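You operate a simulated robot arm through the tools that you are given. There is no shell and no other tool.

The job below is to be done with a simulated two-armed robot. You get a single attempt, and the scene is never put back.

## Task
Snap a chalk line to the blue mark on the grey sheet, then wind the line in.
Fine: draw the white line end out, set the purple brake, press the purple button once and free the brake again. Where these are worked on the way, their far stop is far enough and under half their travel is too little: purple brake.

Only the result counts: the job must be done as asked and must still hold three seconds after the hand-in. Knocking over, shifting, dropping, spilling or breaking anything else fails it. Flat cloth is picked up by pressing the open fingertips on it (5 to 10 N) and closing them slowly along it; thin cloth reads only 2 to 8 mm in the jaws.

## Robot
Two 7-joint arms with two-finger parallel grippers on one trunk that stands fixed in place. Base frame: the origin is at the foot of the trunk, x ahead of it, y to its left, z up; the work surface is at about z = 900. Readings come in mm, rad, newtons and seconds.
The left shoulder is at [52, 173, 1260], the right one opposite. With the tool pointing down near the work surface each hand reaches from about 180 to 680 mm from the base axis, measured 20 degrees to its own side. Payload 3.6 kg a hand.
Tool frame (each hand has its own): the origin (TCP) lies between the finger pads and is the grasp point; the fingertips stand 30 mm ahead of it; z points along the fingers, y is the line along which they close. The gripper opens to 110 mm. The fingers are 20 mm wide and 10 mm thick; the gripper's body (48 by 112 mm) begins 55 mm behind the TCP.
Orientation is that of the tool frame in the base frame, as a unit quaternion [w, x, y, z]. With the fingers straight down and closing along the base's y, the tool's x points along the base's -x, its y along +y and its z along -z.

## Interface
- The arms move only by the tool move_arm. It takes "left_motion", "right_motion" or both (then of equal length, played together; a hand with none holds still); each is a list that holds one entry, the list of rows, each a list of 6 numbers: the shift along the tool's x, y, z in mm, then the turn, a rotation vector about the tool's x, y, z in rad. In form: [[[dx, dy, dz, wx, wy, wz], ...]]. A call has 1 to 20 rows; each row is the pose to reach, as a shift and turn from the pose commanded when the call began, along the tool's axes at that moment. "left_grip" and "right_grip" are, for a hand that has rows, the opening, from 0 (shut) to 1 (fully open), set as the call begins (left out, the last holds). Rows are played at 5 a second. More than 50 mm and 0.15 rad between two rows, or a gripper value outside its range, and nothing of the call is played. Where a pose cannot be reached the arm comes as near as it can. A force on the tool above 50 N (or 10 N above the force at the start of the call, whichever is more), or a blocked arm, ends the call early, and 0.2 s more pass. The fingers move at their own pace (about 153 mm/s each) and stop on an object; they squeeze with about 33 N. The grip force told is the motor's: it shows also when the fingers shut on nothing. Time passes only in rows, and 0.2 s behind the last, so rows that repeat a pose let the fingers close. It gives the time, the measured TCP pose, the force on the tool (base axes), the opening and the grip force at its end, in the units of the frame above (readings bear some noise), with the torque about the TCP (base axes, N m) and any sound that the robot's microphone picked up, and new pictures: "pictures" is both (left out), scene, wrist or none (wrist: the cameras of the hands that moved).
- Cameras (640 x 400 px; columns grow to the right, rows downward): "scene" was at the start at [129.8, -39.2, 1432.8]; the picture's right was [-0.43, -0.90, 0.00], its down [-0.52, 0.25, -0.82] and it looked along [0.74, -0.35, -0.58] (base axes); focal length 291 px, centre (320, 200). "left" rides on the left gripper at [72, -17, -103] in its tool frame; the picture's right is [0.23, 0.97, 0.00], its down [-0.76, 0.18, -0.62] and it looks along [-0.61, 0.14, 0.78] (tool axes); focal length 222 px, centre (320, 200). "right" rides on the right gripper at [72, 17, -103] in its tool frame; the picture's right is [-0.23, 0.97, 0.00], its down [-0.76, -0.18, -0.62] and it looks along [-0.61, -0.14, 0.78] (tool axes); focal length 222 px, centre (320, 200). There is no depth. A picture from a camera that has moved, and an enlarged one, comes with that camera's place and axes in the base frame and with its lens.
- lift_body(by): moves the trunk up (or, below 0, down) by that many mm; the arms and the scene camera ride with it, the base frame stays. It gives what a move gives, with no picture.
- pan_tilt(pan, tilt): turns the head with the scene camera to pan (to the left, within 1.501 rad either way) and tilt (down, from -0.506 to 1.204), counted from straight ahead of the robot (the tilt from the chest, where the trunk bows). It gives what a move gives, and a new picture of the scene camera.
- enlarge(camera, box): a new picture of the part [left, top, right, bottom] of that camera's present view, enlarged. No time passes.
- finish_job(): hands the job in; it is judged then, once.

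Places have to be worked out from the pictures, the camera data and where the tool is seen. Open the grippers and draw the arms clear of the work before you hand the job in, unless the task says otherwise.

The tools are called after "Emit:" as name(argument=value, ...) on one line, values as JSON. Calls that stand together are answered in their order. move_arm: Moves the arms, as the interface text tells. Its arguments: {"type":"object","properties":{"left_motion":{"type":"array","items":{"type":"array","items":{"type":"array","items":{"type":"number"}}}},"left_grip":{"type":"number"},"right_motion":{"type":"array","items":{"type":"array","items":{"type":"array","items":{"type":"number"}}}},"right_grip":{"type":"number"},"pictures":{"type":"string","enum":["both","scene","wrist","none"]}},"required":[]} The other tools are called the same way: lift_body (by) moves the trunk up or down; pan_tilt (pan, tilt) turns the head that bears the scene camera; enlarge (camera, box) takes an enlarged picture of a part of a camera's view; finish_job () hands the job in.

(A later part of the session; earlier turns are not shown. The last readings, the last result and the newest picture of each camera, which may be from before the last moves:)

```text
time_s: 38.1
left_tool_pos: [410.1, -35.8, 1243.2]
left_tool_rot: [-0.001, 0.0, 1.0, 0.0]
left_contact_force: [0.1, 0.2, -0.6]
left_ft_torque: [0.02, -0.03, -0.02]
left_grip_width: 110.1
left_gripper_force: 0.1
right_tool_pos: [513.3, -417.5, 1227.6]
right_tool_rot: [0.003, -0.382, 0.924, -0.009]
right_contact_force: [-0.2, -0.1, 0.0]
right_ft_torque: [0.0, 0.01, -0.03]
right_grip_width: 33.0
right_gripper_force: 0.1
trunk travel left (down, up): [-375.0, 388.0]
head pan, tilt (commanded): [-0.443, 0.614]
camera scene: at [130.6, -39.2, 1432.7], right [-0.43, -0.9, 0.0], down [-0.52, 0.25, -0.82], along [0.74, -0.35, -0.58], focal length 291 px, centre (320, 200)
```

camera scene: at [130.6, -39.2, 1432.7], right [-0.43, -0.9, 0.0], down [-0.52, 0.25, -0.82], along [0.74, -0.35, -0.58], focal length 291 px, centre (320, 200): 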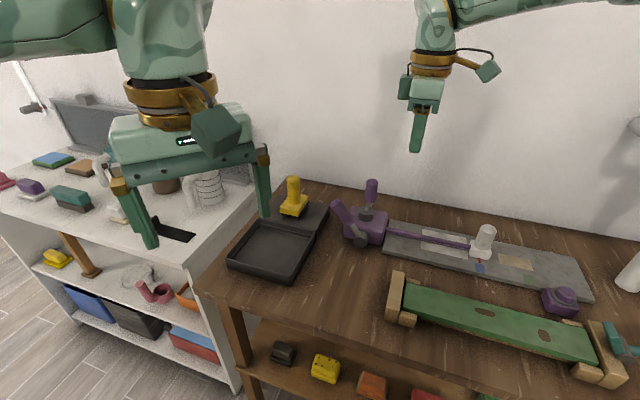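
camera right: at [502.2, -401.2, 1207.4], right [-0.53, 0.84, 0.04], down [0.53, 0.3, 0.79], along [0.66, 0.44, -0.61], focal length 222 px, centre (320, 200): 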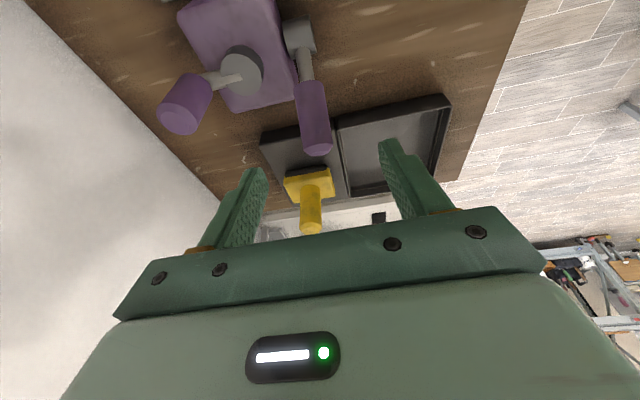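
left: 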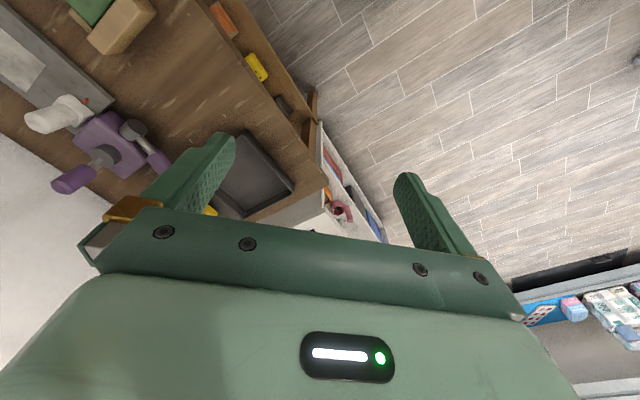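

Now I turn the hand back to its original yaw while moving to the starting place.

Emit:
move_arm(right_motion=[[[16, 20, -2, 0, 0, 0.131], [32, 40, -4, 0, 0, 0.262], [47, 60, -6, 0, 0, 0.393], [63, 79, -8, 0, 0, 0.524], [79, 99, -10, 0, 0, 0.655], [94.4, 119, -11, 0, 0, 0.785], [94.4, 119, -11, 0, 0, 0.785]]], right_grip=0.3, pictures="scene")

```text
time_s: 39.7
left_tool_pos: [410.5, -35.4, 1244.1]
left_tool_rot: [-0.001, 0.0, 1.0, 0.0]
left_contact_force: [0.3, 0.4, 0.3]
left_ft_torque: [0.0, 0.03, 0.0]
left_grip_width: 110.1
left_gripper_force: 0.0
right_tool_pos: [361.1, -397.2, 1233.6]
right_tool_rot: [0.006, 0.001, 1.0, -0.007]
right_contact_force: [0.1, -0.5, 0.3]
right_ft_torque: [0.0, 0.03, 0.0]
right_grip_width: 33.0
right_gripper_force: 0.2
trunk travel left (down, up): [-375.0, 388.0]
head pan, tilt (commanded): [-0.443, 0.614]
camera scene: at [130.7, -39.2, 1432.7], right [-0.43, -0.9, 0.0], down [-0.52, 0.25, -0.82], along [0.74, -0.35, -0.58], focal length 291 px, centre (320, 200)
```

scene: 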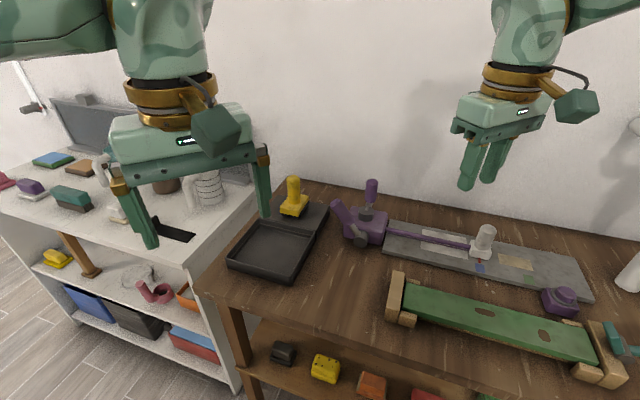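

The hand is back at its starting place, though the elbow sits higher than before. I'll push the brake handle down from above with shut fingertips instead; first I go above it to test the reach.

Emit:
move_arm(right_motion=[[[-40, 8, 15, 0, 0, 0], [-80, 17, 35, 0, 0, 0], [-120, 26, 60, 0, 0, 0], [-160, 34, 85, 0, 0, 0], [-200, 43, 110, 0, 0, 0], [-237, 51, 134, 0, 0, 0], [-237, 51, 134, 0, 0, 0]]], right_grip=0, pictures="both")

```text
time_s: 41.3
left_tool_pos: [408.2, -37.2, 1245.5]
left_tool_rot: [0.001, 0.001, 1.0, 0.001]
left_contact_force: [-0.3, -0.6, 0.4]
left_ft_torque: [-0.03, -0.02, 0.01]
left_grip_width: 110.2
left_gripper_force: 0.0
right_tool_pos: [597.6, -346.7, 1103.8]
right_tool_rot: [0.008, 0.002, 1.0, -0.007]
right_contact_force: [0.5, 0.2, -0.3]
right_ft_torque: [0.04, -0.03, 0.01]
right_grip_width: 0.2
right_gripper_force: 32.7
trunk travel left (down, up): [-375.0, 388.0]
head pan, tilt (commanded): [-0.443, 0.614]
camera scene: at [128.4, -39.2, 1433.0], right [-0.43, -0.9, 0.0], down [-0.52, 0.25, -0.82], along [0.74, -0.35, -0.58], focal length 291 px, centre (320, 200)
camera right: at [522.6, -329.4, 1205.1], right [0.23, 0.97, -0.01], down [0.75, -0.17, 0.64], along [0.62, -0.15, -0.77], focal length 222 px, centre (320, 200)
```

scene: 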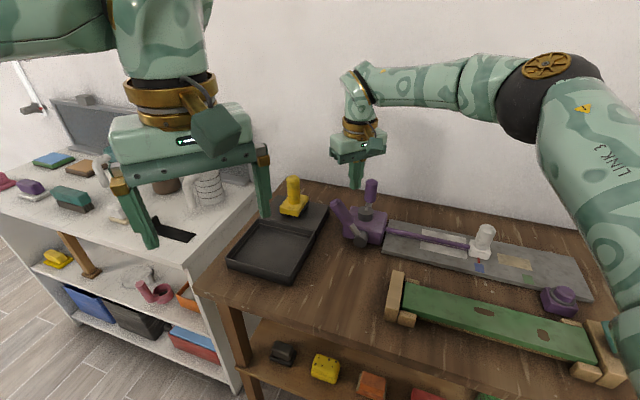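
right: 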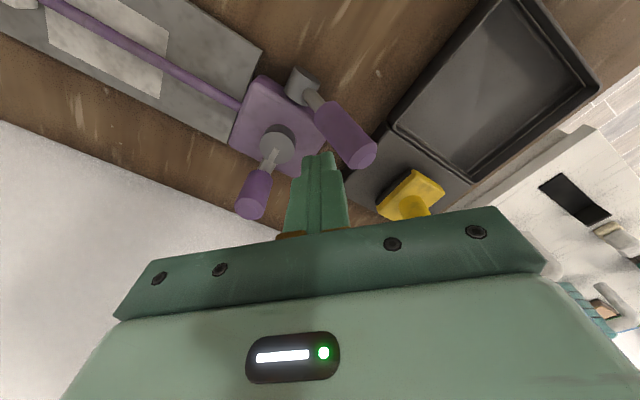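

Reached well at this yaw, aligned with the handle's plane. I lower the shut fingertips onto the handle's upper side and push it along its arc.

Emit:
move_arm(right_motion=[[[0, 0, 30, 0, 0, 0], [0, 0, 50, 0, 0, 0], [-1, 1, 64.7, 0, 0, 0], [-7, 7, 69.8, 0, 0, 0], [-12.4, 12.4, 75.7, 0, 0, 0], [-17.5, 17.5, 82.5, 0, 0, 0]]], right_grip=0, pictures="both")

Emit:
enlarge(camera="scene", box=[280, 160, 440, 260])

```text
time_s: 42.7
left_tool_pos: [410.7, -36.8, 1244.6]
left_tool_rot: [0.0, 0.0, 1.0, 0.0]
left_contact_force: [0.8, -0.7, -0.5]
left_ft_torque: [-0.01, -0.01, 0.02]
left_grip_width: 110.0
left_gripper_force: 0.0
right_tool_pos: [592.3, -350.1, 1049.1]
right_tool_rot: [0.008, 0.001, 1.0, -0.007]
right_contact_force: [-0.3, 0.5, 0.3]
right_ft_torque: [-0.01, -0.01, -0.01]
right_grip_width: 0.0
right_gripper_force: 32.9
right hand out of reach, approached as far as the arm can: row 2, 3, 4, 5, 6
trunk travel left (down, up): [-375.0, 388.0]
head pan, tilt (commanded): [-0.443, 0.614]
camera scene: at [130.0, -39.1, 1432.8], right [-0.43, -0.9, 0.0], down [-0.52, 0.25, -0.82], along [0.74, -0.35, -0.58], focal length 291 px, centre (320, 200)
camera right: at [517.0, -332.0, 1149.8], right [0.23, 0.97, -0.01], down [0.75, -0.17, 0.64], along [0.62, -0.15, -0.77], focal length 222 px, centre (320, 200)
```

scene: 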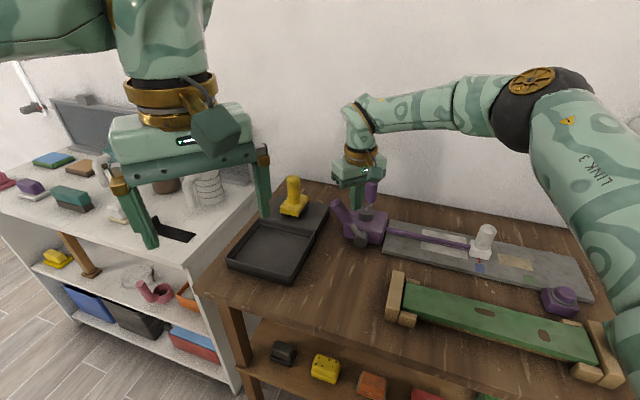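
right: 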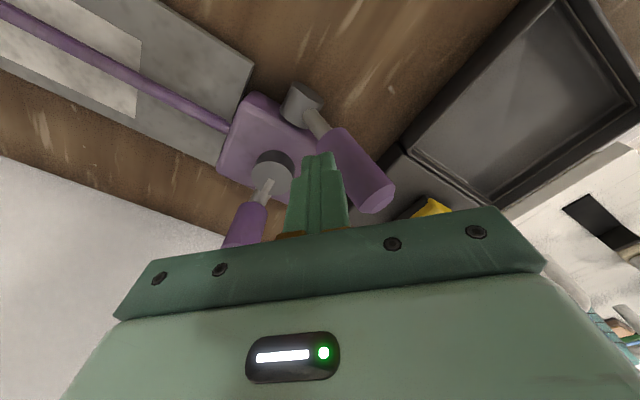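

```text
4.00 times, centred on (360, 210) of scene
camera zoom: at [130.0, -39.1, 1432.8], right [-0.43, -0.9, 0.0], down [-0.52, 0.25, -0.82], along [0.74, -0.35, -0.58], focal length 1166 px, centre (160, 160)
```

zoom: 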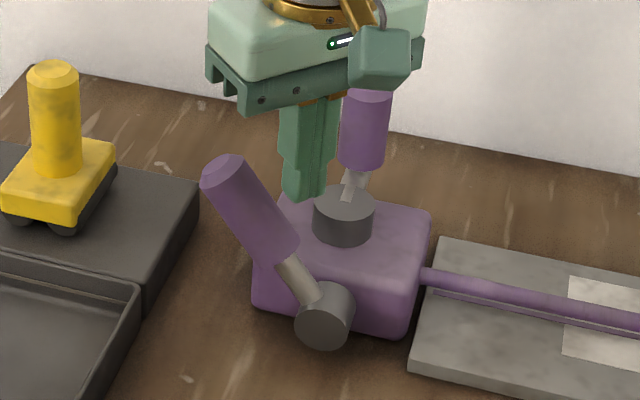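

The high elbow limits how low this posture can go (stopped at z 1049, no contact). Lowering the trunk will fix that; first I raise the hand well clear.

Emit:
move_arm(right_motion=[[[10, -10, -40, 0, 0, 0], [20, -20, -80, 0, 0, 0], [30, -30, -120, 0, 0, 0], [30, -30, -155, 0, 0, 0], [30, -30, -155, 0, 0, 0]]], right_grip=0, pictures="scene")

```text
time_s: 43.9
left_tool_pos: [409.8, -36.2, 1244.3]
left_tool_rot: [0.0, -0.001, 1.0, 0.0]
left_contact_force: [-0.4, -0.6, -0.2]
left_ft_torque: [0.01, 0.01, -0.03]
left_grip_width: 109.9
left_gripper_force: 0.0
right_tool_pos: [560.0, -378.8, 1202.9]
right_tool_rot: [0.007, 0.001, 1.0, -0.007]
right_contact_force: [-1.0, -0.4, -0.1]
right_ft_torque: [0.02, 0.0, -0.06]
right_grip_width: 0.2
right_gripper_force: 32.8
trunk travel left (down, up): [-375.0, 388.0]
head pan, tilt (commanded): [-0.443, 0.614]
camera scene: at [130.2, -39.4, 1432.7], right [-0.43, -0.9, 0.0], down [-0.52, 0.25, -0.82], along [0.74, -0.35, -0.58], focal length 291 px, centre (320, 200)
```

scene: 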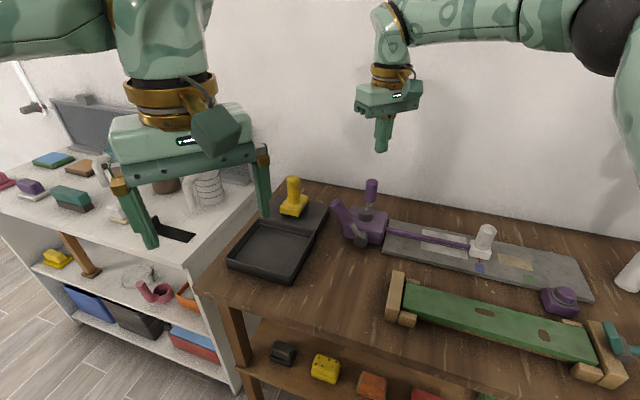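

Before lowering the trunk I look left and right with the head to check that both elbows have room.

Emit:
pan_tilt(pan=0.5, tilt=0.6)

Emit:
pan_tilt(pan=1.3, tilt=0.7)

Emit:
pan_tilt(pan=-1.3, tilt=0.6)

```text
time_s: 45.2
left_tool_pos: [410.1, -36.2, 1244.6]
left_tool_rot: [-0.001, 0.0, 1.0, 0.0]
left_contact_force: [-0.3, -0.9, -0.9]
left_ft_torque: [0.0, 0.0, 0.0]
left_grip_width: 110.0
left_gripper_force: 0.1
right_tool_pos: [561.5, -378.0, 1201.6]
right_tool_rot: [0.008, 0.0, 1.0, -0.007]
right_contact_force: [0.0, 0.1, -0.3]
right_ft_torque: [-0.01, 0.01, 0.0]
right_grip_width: 0.2
right_gripper_force: 33.0
trunk travel left (down, up): [-375.0, 388.0]
head pan, tilt (commanded): [0.499, 0.6]
camera scene: at [128.2, 40.9, 1434.1], right [0.48, -0.88, 0.0], down [-0.5, -0.27, -0.82], along [0.72, 0.39, -0.57], focal length 291 px, centre (320, 200)
```

scene: 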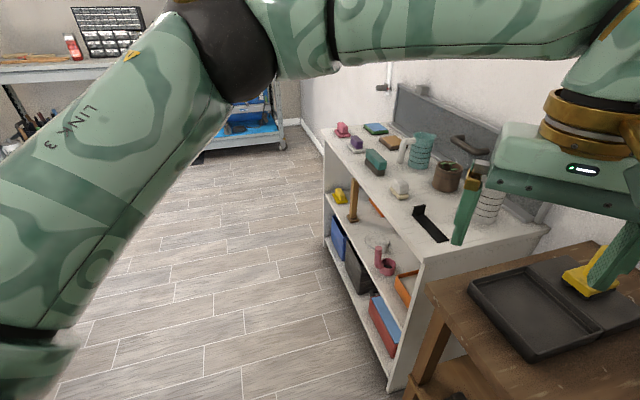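

```text
time_s: 46.3
left_tool_pos: [409.3, -35.3, 1243.9]
left_tool_rot: [0.0, 0.0, 1.0, 0.001]
left_contact_force: [0.0, 0.7, -0.1]
left_ft_torque: [-0.04, -0.03, 0.02]
left_grip_width: 109.9
left_gripper_force: 0.0
right_tool_pos: [561.2, -377.0, 1203.9]
right_tool_rot: [0.008, -0.001, 1.0, -0.007]
right_contact_force: [0.1, 0.1, -0.7]
right_ft_torque: [-0.01, -0.02, 0.01]
right_grip_width: 0.0
right_gripper_force: 32.8
trunk travel left (down, up): [-375.0, 388.0]
head pan, tilt (commanded): [1.3, 0.7]
camera scene: at [73.3, 80.4, 1425.5], right [0.96, -0.27, 0.0], down [-0.17, -0.62, -0.77], along [0.2, 0.74, -0.64], focal length 291 px, centre (320, 200)
```

scene: 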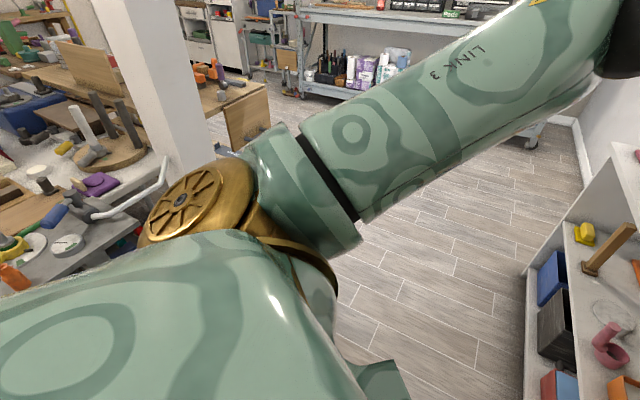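

```text
time_s: 48.6
left_tool_pos: [410.4, -36.5, 1244.3]
left_tool_rot: [0.0, 0.0, 1.0, 0.0]
left_contact_force: [-0.2, 1.1, -0.1]
left_ft_torque: [0.0, 0.02, 0.02]
left_grip_width: 110.0
left_gripper_force: 0.1
right_tool_pos: [561.5, -377.6, 1203.8]
right_tool_rot: [0.007, 0.0, 1.0, -0.007]
right_contact_force: [0.4, 0.6, 0.1]
right_ft_torque: [-0.02, 0.02, 0.0]
right_grip_width: 0.0
right_gripper_force: 33.1
trunk travel left (down, up): [-375.0, 388.0]
head pan, tilt (commanded): [-1.3, 0.6]
camera scene: at [74.3, -86.6, 1434.1], right [-0.96, -0.27, 0.0], down [-0.15, 0.54, -0.82], along [0.22, -0.79, -0.57], focal length 291 px, centre (320, 200)
```

scene: 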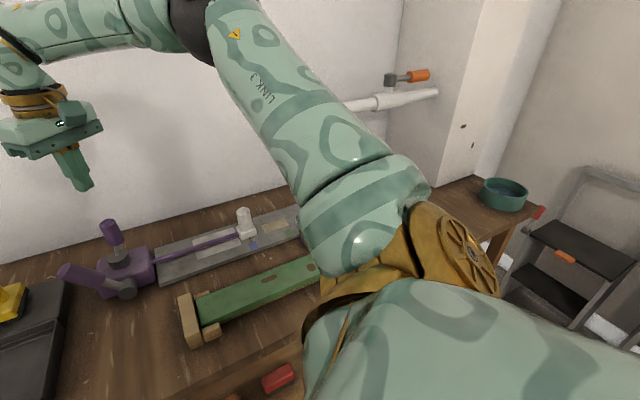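

Both elbows are high with nothing near beneath them. I lower the trunk by 130 mm and turn the head back to the bench.

Emit:
lift_body(by=-130)

Emit:
pan_tilt(pan=-0.55, tilt=0.55)

```text
time_s: 50.2
left_tool_pos: [408.3, -36.5, 1114.1]
left_tool_rot: [0.0, 0.001, 1.0, 0.0]
left_contact_force: [-0.3, -0.8, 1.1]
left_ft_torque: [0.01, -0.02, 0.01]
left_grip_width: 110.3
left_gripper_force: 0.0
right_tool_pos: [559.5, -376.8, 1075.3]
right_tool_rot: [0.008, 0.0, 1.0, -0.007]
right_contact_force: [0.3, -1.1, 1.4]
right_ft_torque: [0.01, -0.02, 0.01]
right_grip_width: 0.0
right_gripper_force: 33.1
trunk travel left (down, up): [-245.0, 518.0]
head pan, tilt (commanded): [-1.3, 0.6]
```

```text
time_s: 51.3
left_tool_pos: [411.6, -35.3, 1115.3]
left_tool_rot: [0.0, -0.001, 1.0, 0.0]
left_contact_force: [0.8, -0.2, -0.7]
left_ft_torque: [0.0, 0.01, 0.04]
left_grip_width: 110.0
left_gripper_force: 0.0
right_tool_pos: [562.3, -377.8, 1073.2]
right_tool_rot: [0.008, 0.001, 1.0, -0.007]
right_contact_force: [-0.3, -0.9, 0.0]
right_ft_torque: [-0.01, -0.02, 0.01]
right_grip_width: 0.0
right_gripper_force: 32.4
trunk travel left (down, up): [-245.0, 518.0]
head pan, tilt (commanded): [-0.55, 0.55]
camera scene: at [179.3, -48.3, 1305.9], right [-0.52, -0.85, 0.0], down [-0.45, 0.27, -0.85], along [0.73, -0.45, -0.52], focal length 291 px, centre (320, 200)
```

scene: 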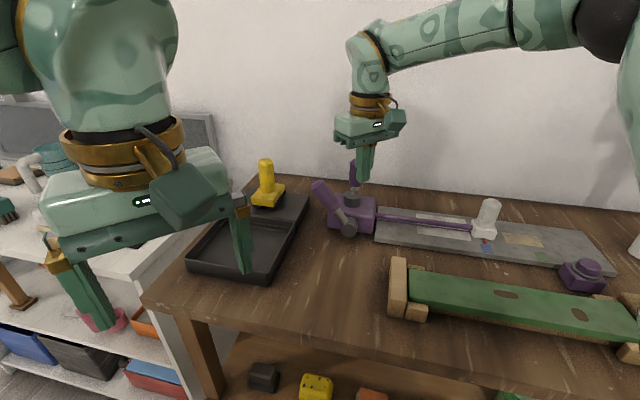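

The trunk is down and the right hand is at (562,-377,1074). I go to the handle's upper side again and push along the arc.

Emit:
move_arm(right_motion=[[[-18, 16, 5, 0, 0, 0], [-36, 31, 20, 0, 0, 0], [-37, 32, 34.7, 0, 0, 0], [-42.9, 37.9, 39.8, 0, 0, 0], [-48.4, 43.4, 45.7, 0, 0, 0], [-53.5, 48.5, 52.5, 0, 0, 0]]], right_grip=0, pictures="both")

Emit:
enlarge(camera="scene", box=[270, 150, 430, 250])

```text
time_s: 52.7
left_tool_pos: [408.4, -35.7, 1115.4]
left_tool_rot: [0.0, -0.001, 1.0, -0.001]
left_contact_force: [0.0, 0.6, 1.2]
left_ft_torque: [-0.04, -0.01, 0.01]
left_grip_width: 110.0
left_gripper_force: 0.1
right_tool_pos: [615.2, -330.0, 1022.6]
right_tool_rot: [0.008, 0.0, 1.0, -0.007]
right_contact_force: [-2.4, 1.2, 2.2]
right_ft_torque: [0.07, 0.05, 0.02]
right_grip_width: 0.2
right_gripper_force: 32.9
trunk travel left (down, up): [-245.0, 518.0]
head pan, tilt (commanded): [-0.55, 0.55]
camera scene: at [178.7, -47.7, 1306.0], right [-0.52, -0.85, 0.0], down [-0.45, 0.27, -0.85], along [0.73, -0.45, -0.52], focal length 291 px, centre (320, 200)
camera right: at [539.9, -310.7, 1122.9], right [0.23, 0.97, -0.01], down [0.75, -0.17, 0.64], along [0.62, -0.15, -0.77], focal length 222 px, centre (320, 200)
```

scene: 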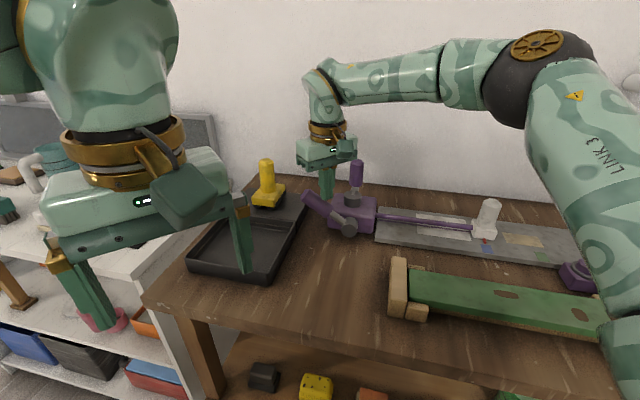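
right: 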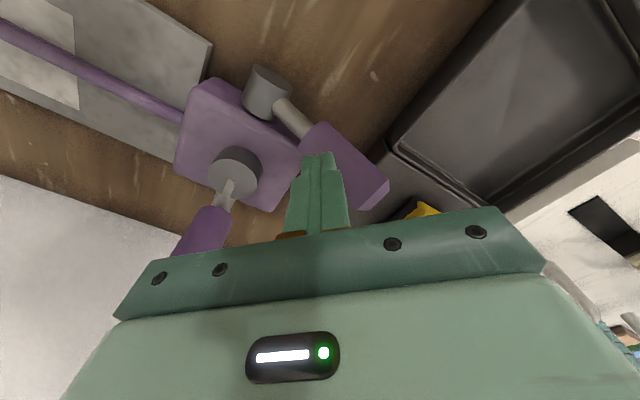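

```text
4.00 times, centred on (350, 200) of scene
camera zoom: at [178.7, -47.7, 1306.0], right [-0.52, -0.85, 0.0], down [-0.45, 0.27, -0.85], along [0.73, -0.45, -0.52], focal length 1166 px, centre (200, 200)
```

zoom: 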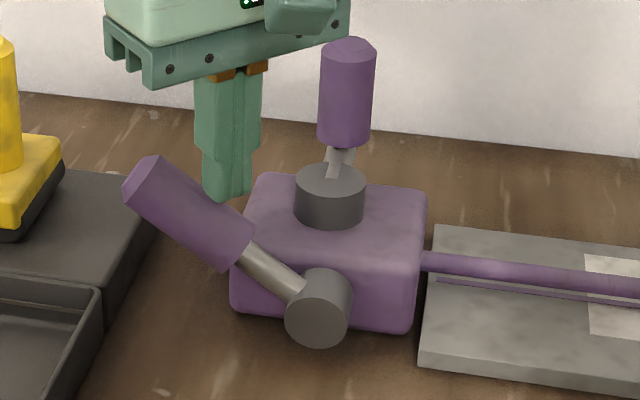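

The lever has come down to about 39° with little force. I push on to its lower stop.

Emit:
move_arm(right_motion=[[[-4.5, 4.5, 7.3, 0, 0, 0], [-8.4, 8.4, 15.3, 0, 0, 0], [-11.2, 11.2, 22.5, 0, 0, 0], [-12.7, 12.7, 26.9, 0, 0, 0], [-13.9, 13.9, 31.4, 0, 0, 0]]], right_grip=0, pictures="both")

Emit:
enlarge(camera="scene", box=[270, 150, 430, 250])

```text
time_s: 54.0
left_tool_pos: [405.0, -35.1, 1117.4]
left_tool_rot: [0.003, -0.001, 1.0, 0.0]
left_contact_force: [0.3, -0.1, 0.0]
left_ft_torque: [-0.02, 0.0, 0.03]
left_grip_width: 110.1
left_gripper_force: 0.2
right_tool_pos: [626.2, -320.0, 996.6]
right_tool_rot: [0.014, 0.005, 1.0, -0.007]
right_contact_force: [-24.6, -20.1, 23.1]
right_ft_torque: [-0.37, 0.54, 0.05]
right_grip_width: 0.0
right_gripper_force: 33.0
right hand out of reach, approached as far as the arm can: row 3
trunk travel left (down, up): [-245.0, 518.0]
head pan, tilt (commanded): [-0.55, 0.55]
stopped in row 5 (right hand): the force on the tool passed its limit at 53 N (the readings are from after the stop); the commanded pose is now the measured one
camera scene: at [172.4, -49.8, 1306.9], right [-0.52, -0.85, 0.0], down [-0.44, 0.27, -0.85], along [0.73, -0.45, -0.52], focal length 291 px, centre (320, 200)
camera right: at [550.0, -301.3, 1097.3], right [0.24, 0.97, -0.01], down [0.74, -0.18, 0.65], along [0.63, -0.16, -0.76], focal length 222 px, centre (320, 200)
```

scene: 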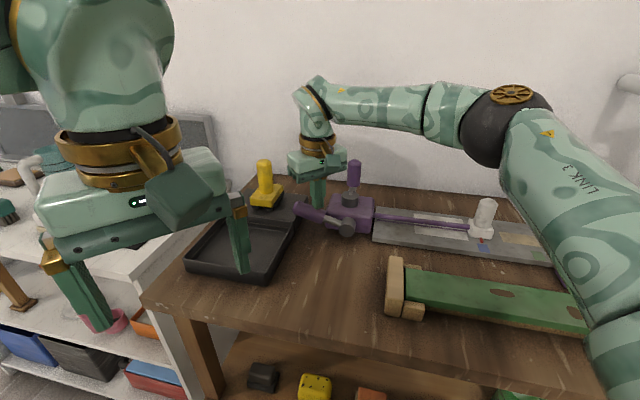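
right: 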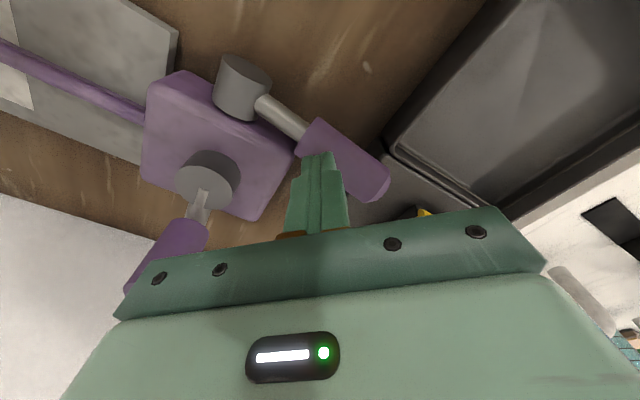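

```text
4.00 times, centred on (350, 200) of scene
camera zoom: at [172.4, -49.8, 1306.9], right [-0.52, -0.85, 0.0], down [-0.44, 0.27, -0.85], along [0.73, -0.45, -0.52], focal length 1166 px, centre (200, 200)
```

zoom: 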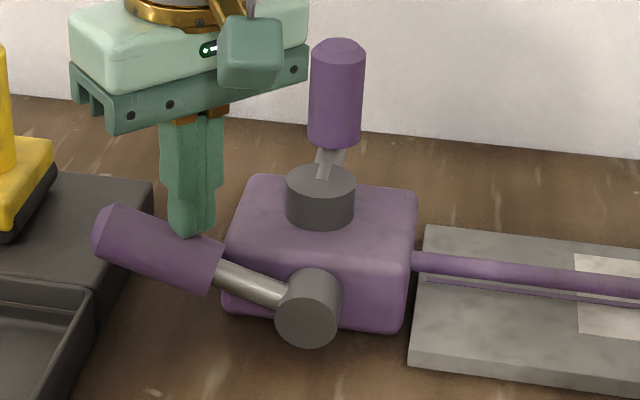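

The lever is back at about 17°, its original stop. I lift the fingers off it and check.

Emit:
move_arm(right_motion=[[[3, -3, -15, 0, 0, 0], [5, -5, -40, 0, 0, 0], [5, -5, -80, 0, 0, 0], [5, -5, -110, 0, 0, 0], [5, -5, -110, 0, 0, 0]]], right_grip=0, pictures="both")

Emit:
enlarge(camera="scene", box=[270, 150, 430, 250])

Emit:
enlarge(camera="scene", box=[430, 180, 590, 280])

```text
time_s: 55.2
left_tool_pos: [411.0, -35.2, 1115.3]
left_tool_rot: [-0.001, -0.001, 1.0, -0.001]
left_contact_force: [0.0, -0.5, 0.2]
left_ft_torque: [-0.01, 0.0, -0.01]
left_grip_width: 110.1
left_gripper_force: 0.0
right_tool_pos: [624.1, -320.5, 1101.3]
right_tool_rot: [0.011, 0.002, 1.0, -0.008]
right_contact_force: [0.0, 0.4, -0.4]
right_ft_torque: [0.02, 0.01, 0.03]
right_grip_width: 0.0
right_gripper_force: 33.1
trunk travel left (down, up): [-245.0, 518.0]
head pan, tilt (commanded): [-0.55, 0.55]
camera scene: at [179.7, -48.1, 1305.8], right [-0.52, -0.85, 0.0], down [-0.45, 0.27, -0.85], along [0.73, -0.45, -0.52], focal length 291 px, centre (320, 200)
camera right: at [548.4, -302.8, 1201.6], right [0.23, 0.97, -0.01], down [0.75, -0.17, 0.64], along [0.62, -0.16, -0.77], focal length 222 px, centre (320, 200)
```

scene: 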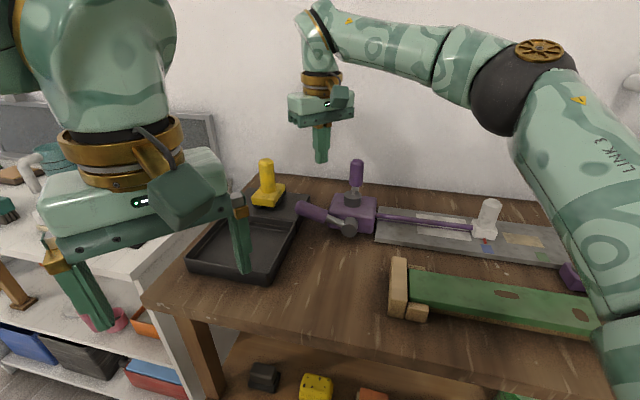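
right: 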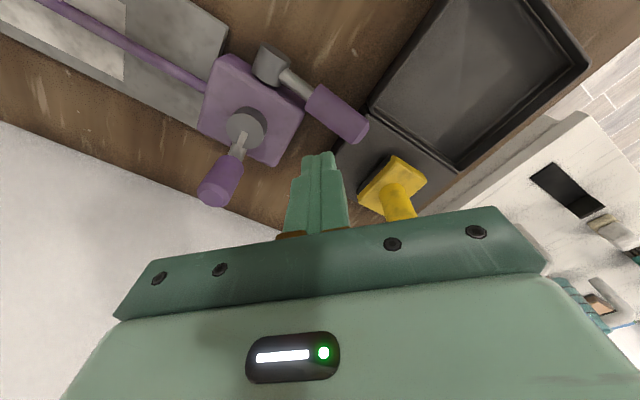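

```text
4.00 times, centred on (350, 200) of scene
camera zoom: at [179.7, -48.1, 1305.8], right [-0.52, -0.85, 0.0], down [-0.45, 0.27, -0.85], along [0.73, -0.45, -0.52], focal length 1166 px, centre (200, 200)
```

zoom: 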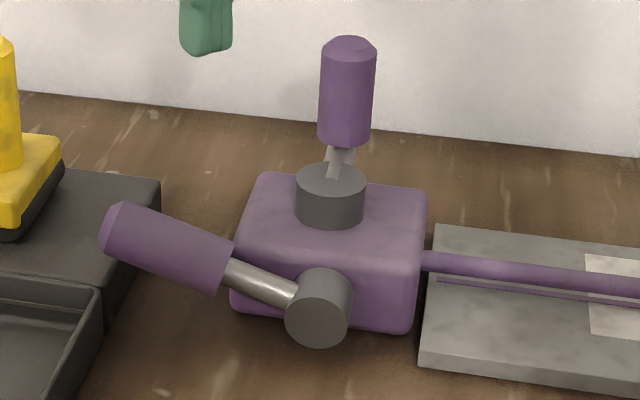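

```text
4.00 times, centred on (510, 230) of scene
camera zoom: at [179.7, -48.1, 1305.8], right [-0.52, -0.85, 0.0], down [-0.45, 0.27, -0.85], along [0.73, -0.45, -0.52], focal length 1166 px, centre (-440, 80)
```

zoom: 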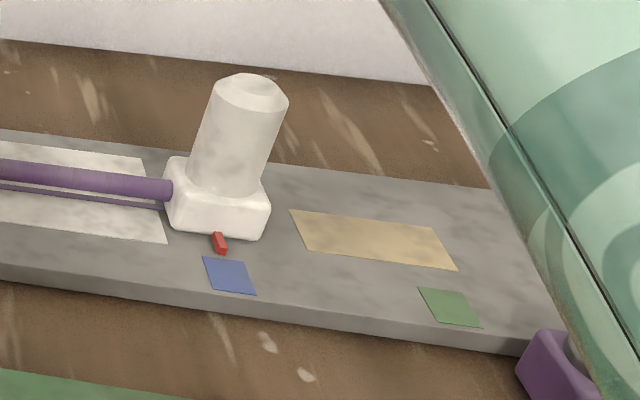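

The brake is free again at its original stop, and a chalk line now shows on the sheet, ending at the white piece. Next is the crank: I do a dry run round its circle about 20 mm above the handle, fingers open, to test reach.

Emit:
move_arm(right_motion=[[[-12, -40, 4, 0, 0, 0], [-24, -80, 10, 0, 0, 0], [-37, -120.5, 14, 0, 0, 0], [-47, -104.5, 14, 0, 0, 0], [-51, -84.5, 14, 0, 0, 0], [-47, -64.5, 14, 0, 0, 0], [-36, -47.5, 14, 0, 0, 0], [-19, -36.5, 14, 0, 0, 0], [1, -32.5, 14, 0, 0, 0], [-18, -76.5, 14, 0, 0, 0], [-37, -120.5, 14, 0, 0, 0], [-37, -120.5, 14, 0, 0, 0]]], right_grip=0.65, pictures="both")

Emit:
enlarge(camera="right", box=[220, 60, 420, 235])

```text
time_s: 57.8
left_tool_pos: [410.1, -33.6, 1112.6]
left_tool_rot: [0.0, -0.001, 1.0, 0.0]
left_contact_force: [0.0, 0.0, 0.4]
left_ft_torque: [-0.03, -0.02, 0.0]
left_grip_width: 110.0
left_gripper_force: 0.0
right_tool_pos: [636.8, -436.6, 1102.8]
right_tool_rot: [0.013, 0.001, 1.0, -0.009]
right_contact_force: [0.2, -0.8, -0.3]
right_ft_torque: [-0.01, -0.03, -0.03]
right_grip_width: 71.6
right_gripper_force: 0.0
right hand out of reach, approached as far as the arm can: row 2, 3, 4, 5, 6, 7, 8, 10, 11, 12
trunk travel left (down, up): [-245.0, 518.0]
head pan, tilt (commanded): [-0.55, 0.55]
camera scene: at [180.2, -47.7, 1305.8], right [-0.52, -0.85, 0.0], down [-0.45, 0.27, -0.85], along [0.73, -0.45, -0.52], focal length 291 px, centre (320, 200)
camera right: at [560.0, -418.1, 1204.1], right [0.23, 0.97, -0.01], down [0.74, -0.17, 0.65], along [0.63, -0.16, -0.76], focal length 222 px, centre (320, 200)
```

scene: 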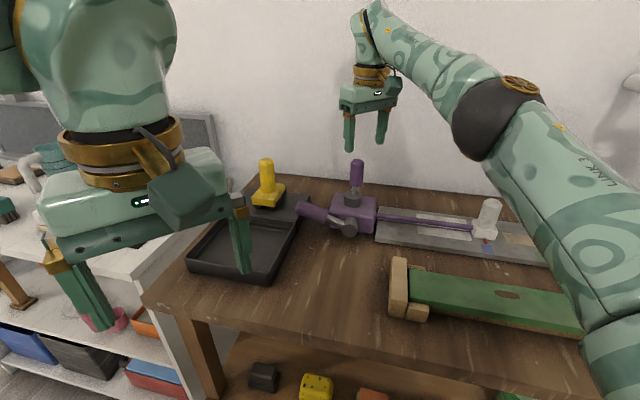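
right: 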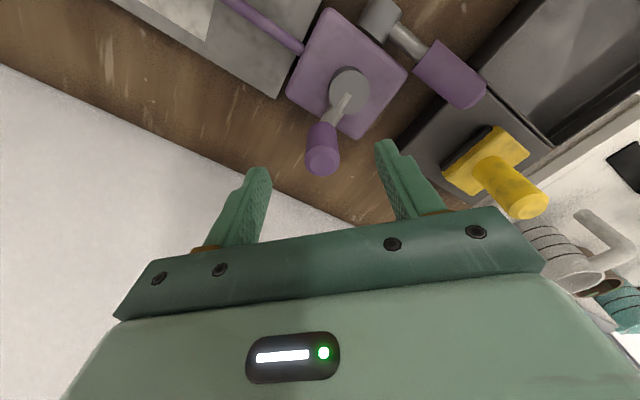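

```text
2.29 times, centred on (320, 148) of right
camera zoom: at [560.0, -418.1, 1204.1], right [0.23, 0.97, -0.01], down [0.74, -0.17, 0.65], along [0.63, -0.16, -0.76], focal length 508 px, centre (320, 320)
```

zoom: 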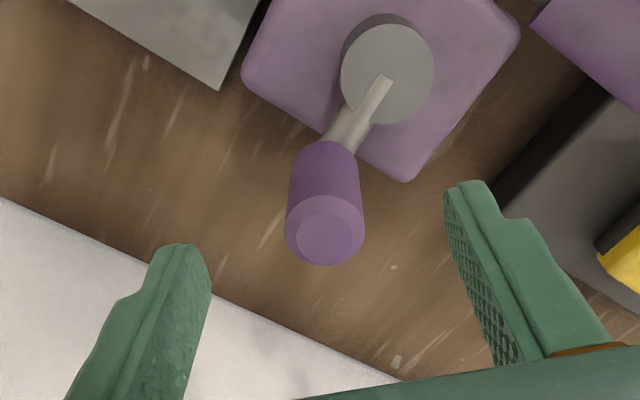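

With the tool straight down the crank is just out of reach. I tilt the tool about 25° outward and repeat the dry run round the circle at z 1075.

Emit:
move_arm(right_motion=[[[-5, -1, 5, 0, -0.14, 0], [-10, -2, 10, 0, -0.28, 0], [-17, -3, 18, 0, -0.42, 0], [-24.2, -4.4, 27.8, 0, -0.43, 0], [-38.2, 31.6, 27.8, 0, -0.43, 0], [-23.2, 68.6, 27.8, 0, -0.43, 0], [13.8, 83.6, 27.8, 0, -0.43, 0], [50.8, 68.6, 27.8, 0, -0.43, 0], [65.8, 31.6, 27.8, 0, -0.43, 0], [50.8, -5.4, 27.8, 0, -0.43, 0], [13.8, -20.4, 27.8, 0, -0.43, 0], [-24.2, -4.4, 27.8, 0, -0.43, 0], [-24.2, -4.4, 27.8, 0, -0.43, 0]]], right_grip=0.65, pictures="both")

Emit:
enlarge(camera="right", box=[220, 100, 420, 240])

```text
time_s: 60.6
left_tool_pos: [409.4, -35.4, 1115.0]
left_tool_rot: [0.0, 0.0, 1.0, 0.0]
left_contact_force: [0.4, 0.3, 0.7]
left_ft_torque: [0.0, -0.01, 0.0]
left_grip_width: 110.1
left_gripper_force: 0.1
right_tool_pos: [657.7, -440.8, 1076.4]
right_tool_rot: [0.225, 0.001, 0.974, -0.009]
right_contact_force: [-0.7, -0.6, 0.4]
right_ft_torque: [0.0, 0.02, 0.01]
right_grip_width: 71.2
right_gripper_force: 0.0
right hand out of reach, approached as far as the arm can: row 6, 7, 8, 9
trunk travel left (down, up): [-245.0, 518.0]
head pan, tilt (commanded): [-0.55, 0.55]
camera scene: at [178.6, -49.3, 1306.0], right [-0.52, -0.85, 0.0], down [-0.45, 0.27, -0.85], along [0.73, -0.45, -0.52], focal length 291 px, centre (320, 200)
camera right: at [545.9, -423.4, 1136.0], right [0.21, 0.97, 0.09], down [0.41, -0.17, 0.9], along [0.89, -0.15, -0.43], focal length 222 px, centre (320, 200)
```

scene: 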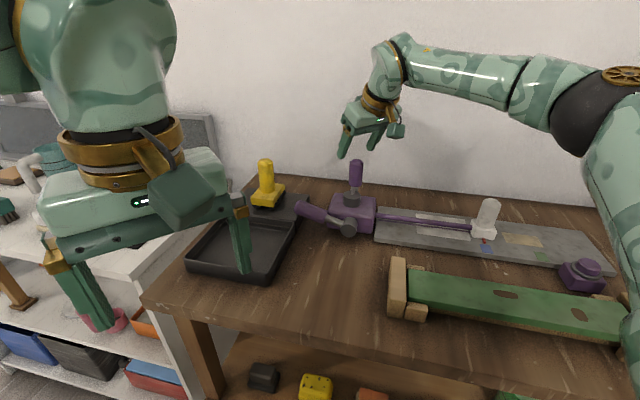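
right: 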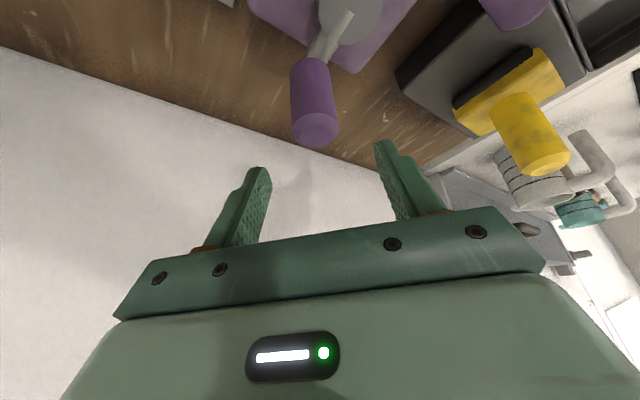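

```text
2.86 times, centred on (320, 170) of right
camera zoom: at [545.9, -423.4, 1136.0], right [0.21, 0.97, 0.09], down [0.41, -0.17, 0.9], along [0.89, -0.15, -0.43], focal length 635 px, centre (320, 286)
```

zoom: 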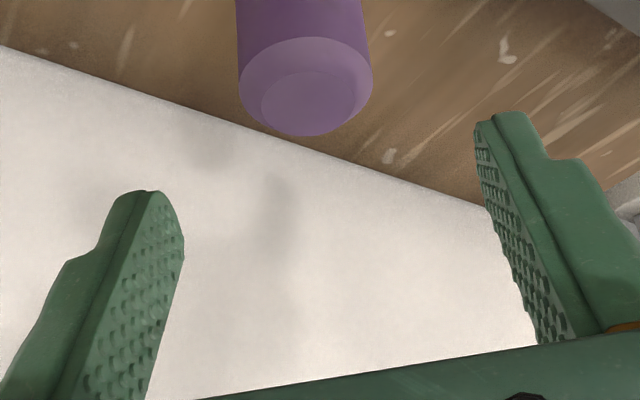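

Some near-left points fail with that much tilt. I reduce the tilt to about 11° and dry-run again.

Emit:
move_arm(right_motion=[[[0, 0, 0, 0, 0.12, 0], [0, 0, 0, 0, 0.25, 0], [0, 0, 0, 0, 0.25, 0]]], right_grip=0.65, pictures="none")

```text
time_s: 61.4
left_tool_pos: [409.6, -36.2, 1114.9]
left_tool_rot: [0.001, 0.001, 1.0, 0.0]
left_contact_force: [-0.2, -0.3, 0.8]
left_ft_torque: [-0.02, 0.0, 0.02]
left_grip_width: 109.8
left_gripper_force: 0.0
right_tool_pos: [657.6, -441.6, 1075.5]
right_tool_rot: [0.102, 0.001, 0.995, -0.008]
right_contact_force: [-0.4, -0.5, -0.1]
right_ft_torque: [-0.02, 0.0, 0.0]
right_grip_width: 71.5
right_gripper_force: 0.0
trunk travel left (down, up): [-245.0, 518.0]
head pan, tilt (commanded): [-0.55, 0.55]
```

The tilt is now about 0.2 rad. I dry-run the whole circle about (625,-406), radius 49, above the handle.

Emit:
move_arm(right_motion=[[[-14, 22.3, 2.9, 0, 0, 0], [-14, 47.7, 2.9, 0, 0, 0], [-1.6, 69.6, 0.3, 0, 0, 0], [19.9, 82.3, -4.1, 0, 0, 0], [44.7, 82.3, -9.3, 0, 0, 0], [66.2, 69.6, -13.7, 0, 0, 0], [78.6, 47.7, -16.3, 0, 0, 0], [78.6, 22.3, -16.3, 0, 0, 0], [66.2, 0.4, -13.7, 0, 0, 0], [44.7, -12.3, -9.3, 0, 0, 0], [19.9, -12.3, -4.1, 0, 0, 0], [-1.6, 0.4, 0.3, 0, 0, 0], [-1.6, 0.4, 0.3, 0, 0, 0]]], right_grip=0.65, pictures="wrist")

```text
time_s: 64.2
left_tool_pos: [410.2, -36.0, 1114.2]
left_tool_rot: [0.0, 0.0, 1.0, 0.0]
left_contact_force: [0.1, 0.8, 0.9]
left_ft_torque: [0.01, -0.01, -0.02]
left_grip_width: 110.0
left_gripper_force: 0.0
right_tool_pos: [658.9, -442.1, 1076.7]
right_tool_rot: [0.102, 0.002, 0.995, -0.008]
right_contact_force: [0.4, -0.7, 0.3]
right_ft_torque: [-0.01, -0.01, 0.04]
right_grip_width: 71.5
right_gripper_force: 0.0
trunk travel left (down, up): [-245.0, 518.0]
head pan, tilt (commanded): [-0.55, 0.55]
camera right: at [566.0, -423.4, 1161.3], right [0.23, 0.97, 0.03], down [0.62, -0.17, 0.77], along [0.75, -0.16, -0.64], focal length 222 px, centre (320, 200)
```

right: 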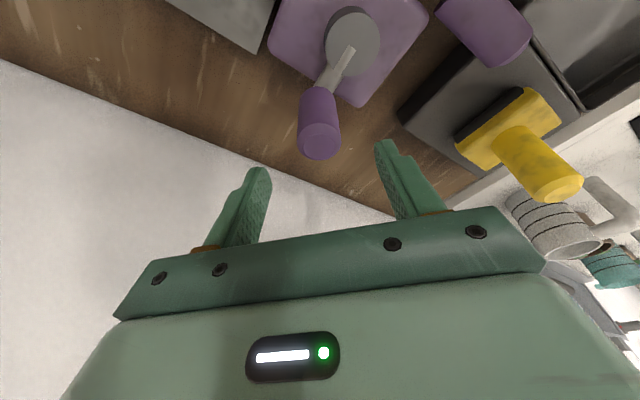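

The whole circle is reachable with this tilt, and the handle is centred under the tool. I go down 46 mm so the fingers straddle the crank handle, then close.

Emit:
move_arm(right_motion=[[[3, 0, 15, 0, 0, 0], [6.2, 0, 30, 0, 0, 0], [9.3, 0, 45, 0, 0, 0], [9.3, 0, 45, 0, 0, 0]]], right_grip=0.65, pictures="both")

Emit:
enlarge(camera="scene", box=[280, 130, 440, 230])

```text
time_s: 65.2
left_tool_pos: [410.4, -34.7, 1116.0]
left_tool_rot: [0.0, -0.001, 1.0, 0.001]
left_contact_force: [-0.5, -0.2, 0.2]
left_ft_torque: [-0.02, 0.0, 0.0]
left_grip_width: 109.9
left_gripper_force: 0.1
right_tool_pos: [658.0, -440.9, 1028.6]
right_tool_rot: [0.102, 0.0, 0.995, -0.007]
right_contact_force: [-0.4, -0.7, -0.1]
right_ft_torque: [0.01, -0.02, 0.01]
right_grip_width: 71.3
right_gripper_force: 0.1
trunk travel left (down, up): [-245.0, 518.0]
head pan, tilt (commanded): [-0.55, 0.55]
camera scene: at [179.2, -48.2, 1306.0], right [-0.52, -0.85, 0.0], down [-0.45, 0.27, -0.85], along [0.73, -0.45, -0.52], focal length 291 px, centre (320, 200)
camera right: at [566.1, -423.1, 1114.4], right [0.23, 0.97, 0.03], down [0.62, -0.17, 0.77], along [0.75, -0.15, -0.64], focal length 222 px, centre (320, 200)
```

scene: 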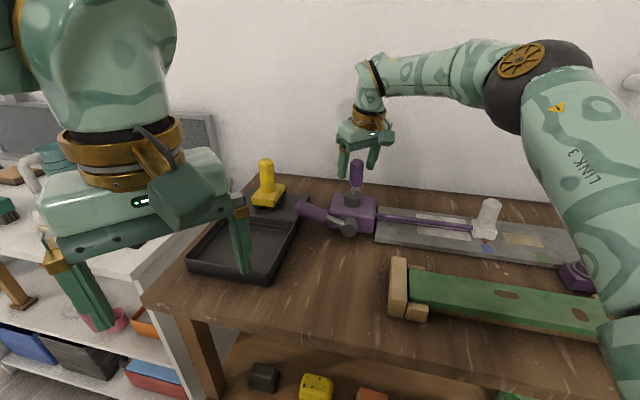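
right: 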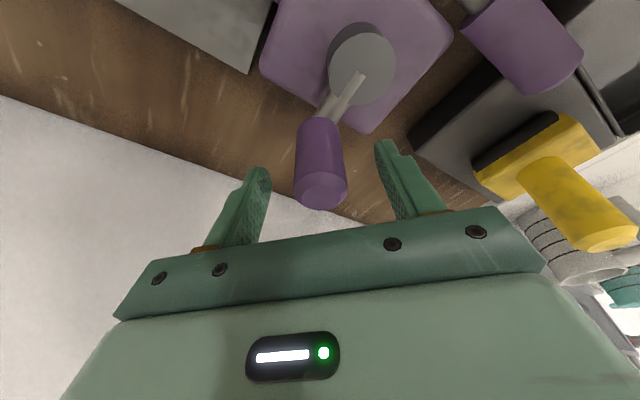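

```text
4.00 times, centred on (360, 180) of scene
camera zoom: at [179.2, -48.2, 1306.0], right [-0.52, -0.85, 0.0], down [-0.45, 0.27, -0.85], along [0.73, -0.45, -0.52], focal length 1166 px, centre (160, 280)
```

zoom: 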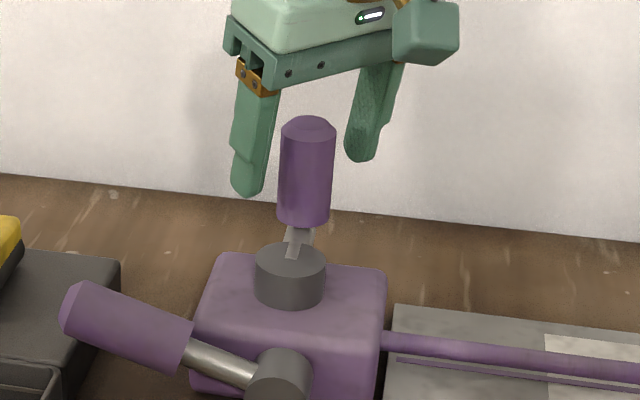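

The handle sits between the fingers with its top at the TCP. I lower 4 mm more and close the fingers on it.

Emit:
move_arm(right_motion=[[[0.8, 0, 4, 0, 0, 0], [0.8, 0, 4, 0, 0, 0]]], right_grip=0.65, pictures="none")

Emit:
move_arm(right_motion=[[[0, 0, 0, 0, 0, 0], [0, 0, 0, 0, 0, 0], [0, 0, 0, 0, 0, 0]]], right_grip=0, pictures="wrist")

```text
time_s: 65.8
left_tool_pos: [411.0, -35.4, 1115.5]
left_tool_rot: [0.0, 0.0, 1.0, 0.0]
left_contact_force: [-0.3, 0.4, -0.1]
left_ft_torque: [0.01, -0.02, 0.0]
left_grip_width: 110.0
left_gripper_force: 0.1
right_tool_pos: [659.5, -440.8, 1024.7]
right_tool_rot: [0.102, 0.001, 0.995, -0.007]
right_contact_force: [0.0, 0.4, -1.2]
right_ft_torque: [0.01, 0.01, -0.01]
right_grip_width: 71.6
right_gripper_force: 0.0
trunk travel left (down, up): [-245.0, 518.0]
head pan, tilt (commanded): [-0.55, 0.55]
```

```text
time_s: 66.6
left_tool_pos: [410.2, -35.2, 1114.6]
left_tool_rot: [0.0, -0.001, 1.0, -0.001]
left_contact_force: [0.5, -0.1, -0.4]
left_ft_torque: [-0.01, 0.03, -0.01]
left_grip_width: 110.0
left_gripper_force: 0.1
right_tool_pos: [659.5, -441.8, 1025.2]
right_tool_rot: [0.102, 0.002, 0.995, -0.007]
right_contact_force: [0.3, 0.2, -0.6]
right_ft_torque: [1.53, 0.11, 0.0]
right_grip_width: 30.8
right_gripper_force: 44.9
trunk travel left (down, up): [-245.0, 518.0]
head pan, tilt (commanded): [-0.55, 0.55]
camera right: at [566.3, -423.5, 1110.0], right [0.23, 0.97, 0.03], down [0.62, -0.17, 0.77], along [0.75, -0.15, -0.64], focal length 222 px, centre (320, 200)
```

right: 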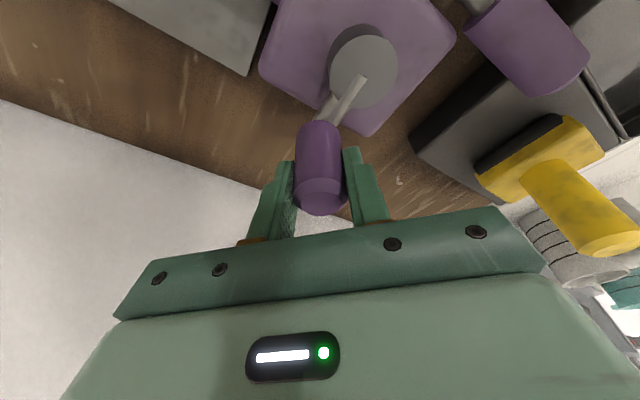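

The crank handle is gripped. I try a small clockwise turn (seen from above) of 15° and watch the white end.

Emit:
move_arm(right_motion=[[[2.5, -1.8, -0.5, 0, 0, 0], [4.9, -3.8, -1.0, 0, 0, 0], [7.4, -5.5, -1.5, 0, 0, 0], [9.8, -7.1, -2.0, 0, 0, 0]]], right_grip=0, pictures="scene")

Emit:
enlarge(camera="scene", box=[430, 180, 590, 280])

Emit:
enlarge(camera="scene", box=[280, 130, 440, 230])

```text
time_s: 67.6
left_tool_pos: [410.5, -35.7, 1114.7]
left_tool_rot: [-0.001, 0.0, 1.0, -0.001]
left_contact_force: [0.6, 0.2, -0.4]
left_ft_torque: [0.02, 0.01, -0.02]
left_grip_width: 110.0
left_gripper_force: 0.0
right_tool_pos: [648.5, -448.5, 1024.4]
right_tool_rot: [0.102, 0.002, 0.995, -0.008]
right_contact_force: [0.8, 0.0, -0.1]
right_ft_torque: [1.54, -0.1, 0.0]
right_grip_width: 30.6
right_gripper_force: 45.1
trunk travel left (down, up): [-245.0, 518.0]
head pan, tilt (commanded): [-0.55, 0.55]
camera scene: at [179.6, -48.6, 1305.9], right [-0.52, -0.85, 0.0], down [-0.45, 0.27, -0.85], along [0.73, -0.45, -0.52], focal length 291 px, centre (320, 200)
```

scene: 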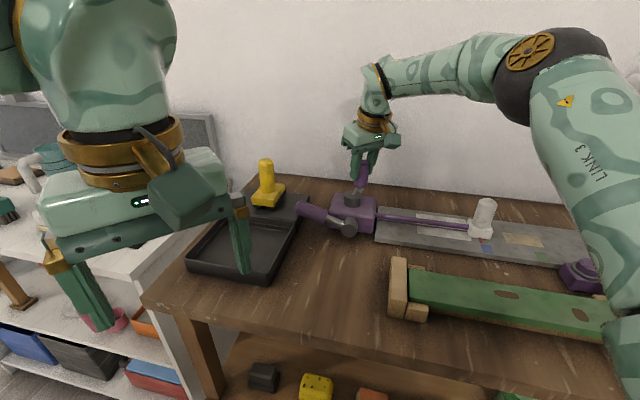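

```text
4.00 times, centred on (510, 230) of scene
camera zoom: at [179.6, -48.6, 1305.9], right [-0.52, -0.85, 0.0], down [-0.45, 0.27, -0.85], along [0.73, -0.45, -0.52], focal length 1166 px, centre (-440, 80)
```

zoom: 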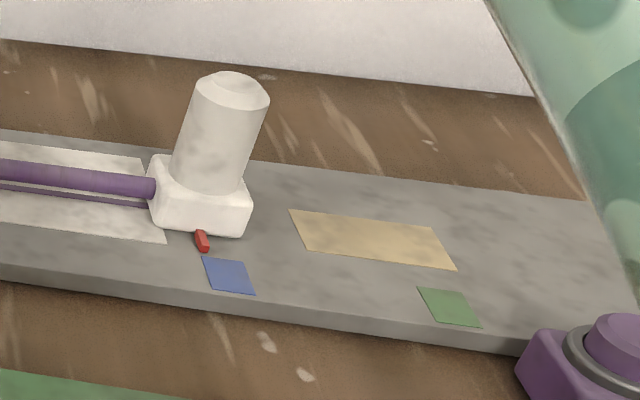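

```text
4.00 times, centred on (360, 180) of scene
camera zoom: at [179.6, -48.6, 1305.9], right [-0.52, -0.85, 0.0], down [-0.45, 0.27, -0.85], along [0.73, -0.45, -0.52], focal length 1166 px, centre (160, 280)
```

zoom: 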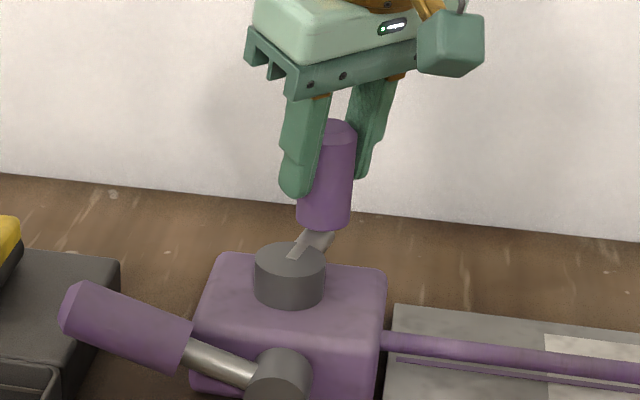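

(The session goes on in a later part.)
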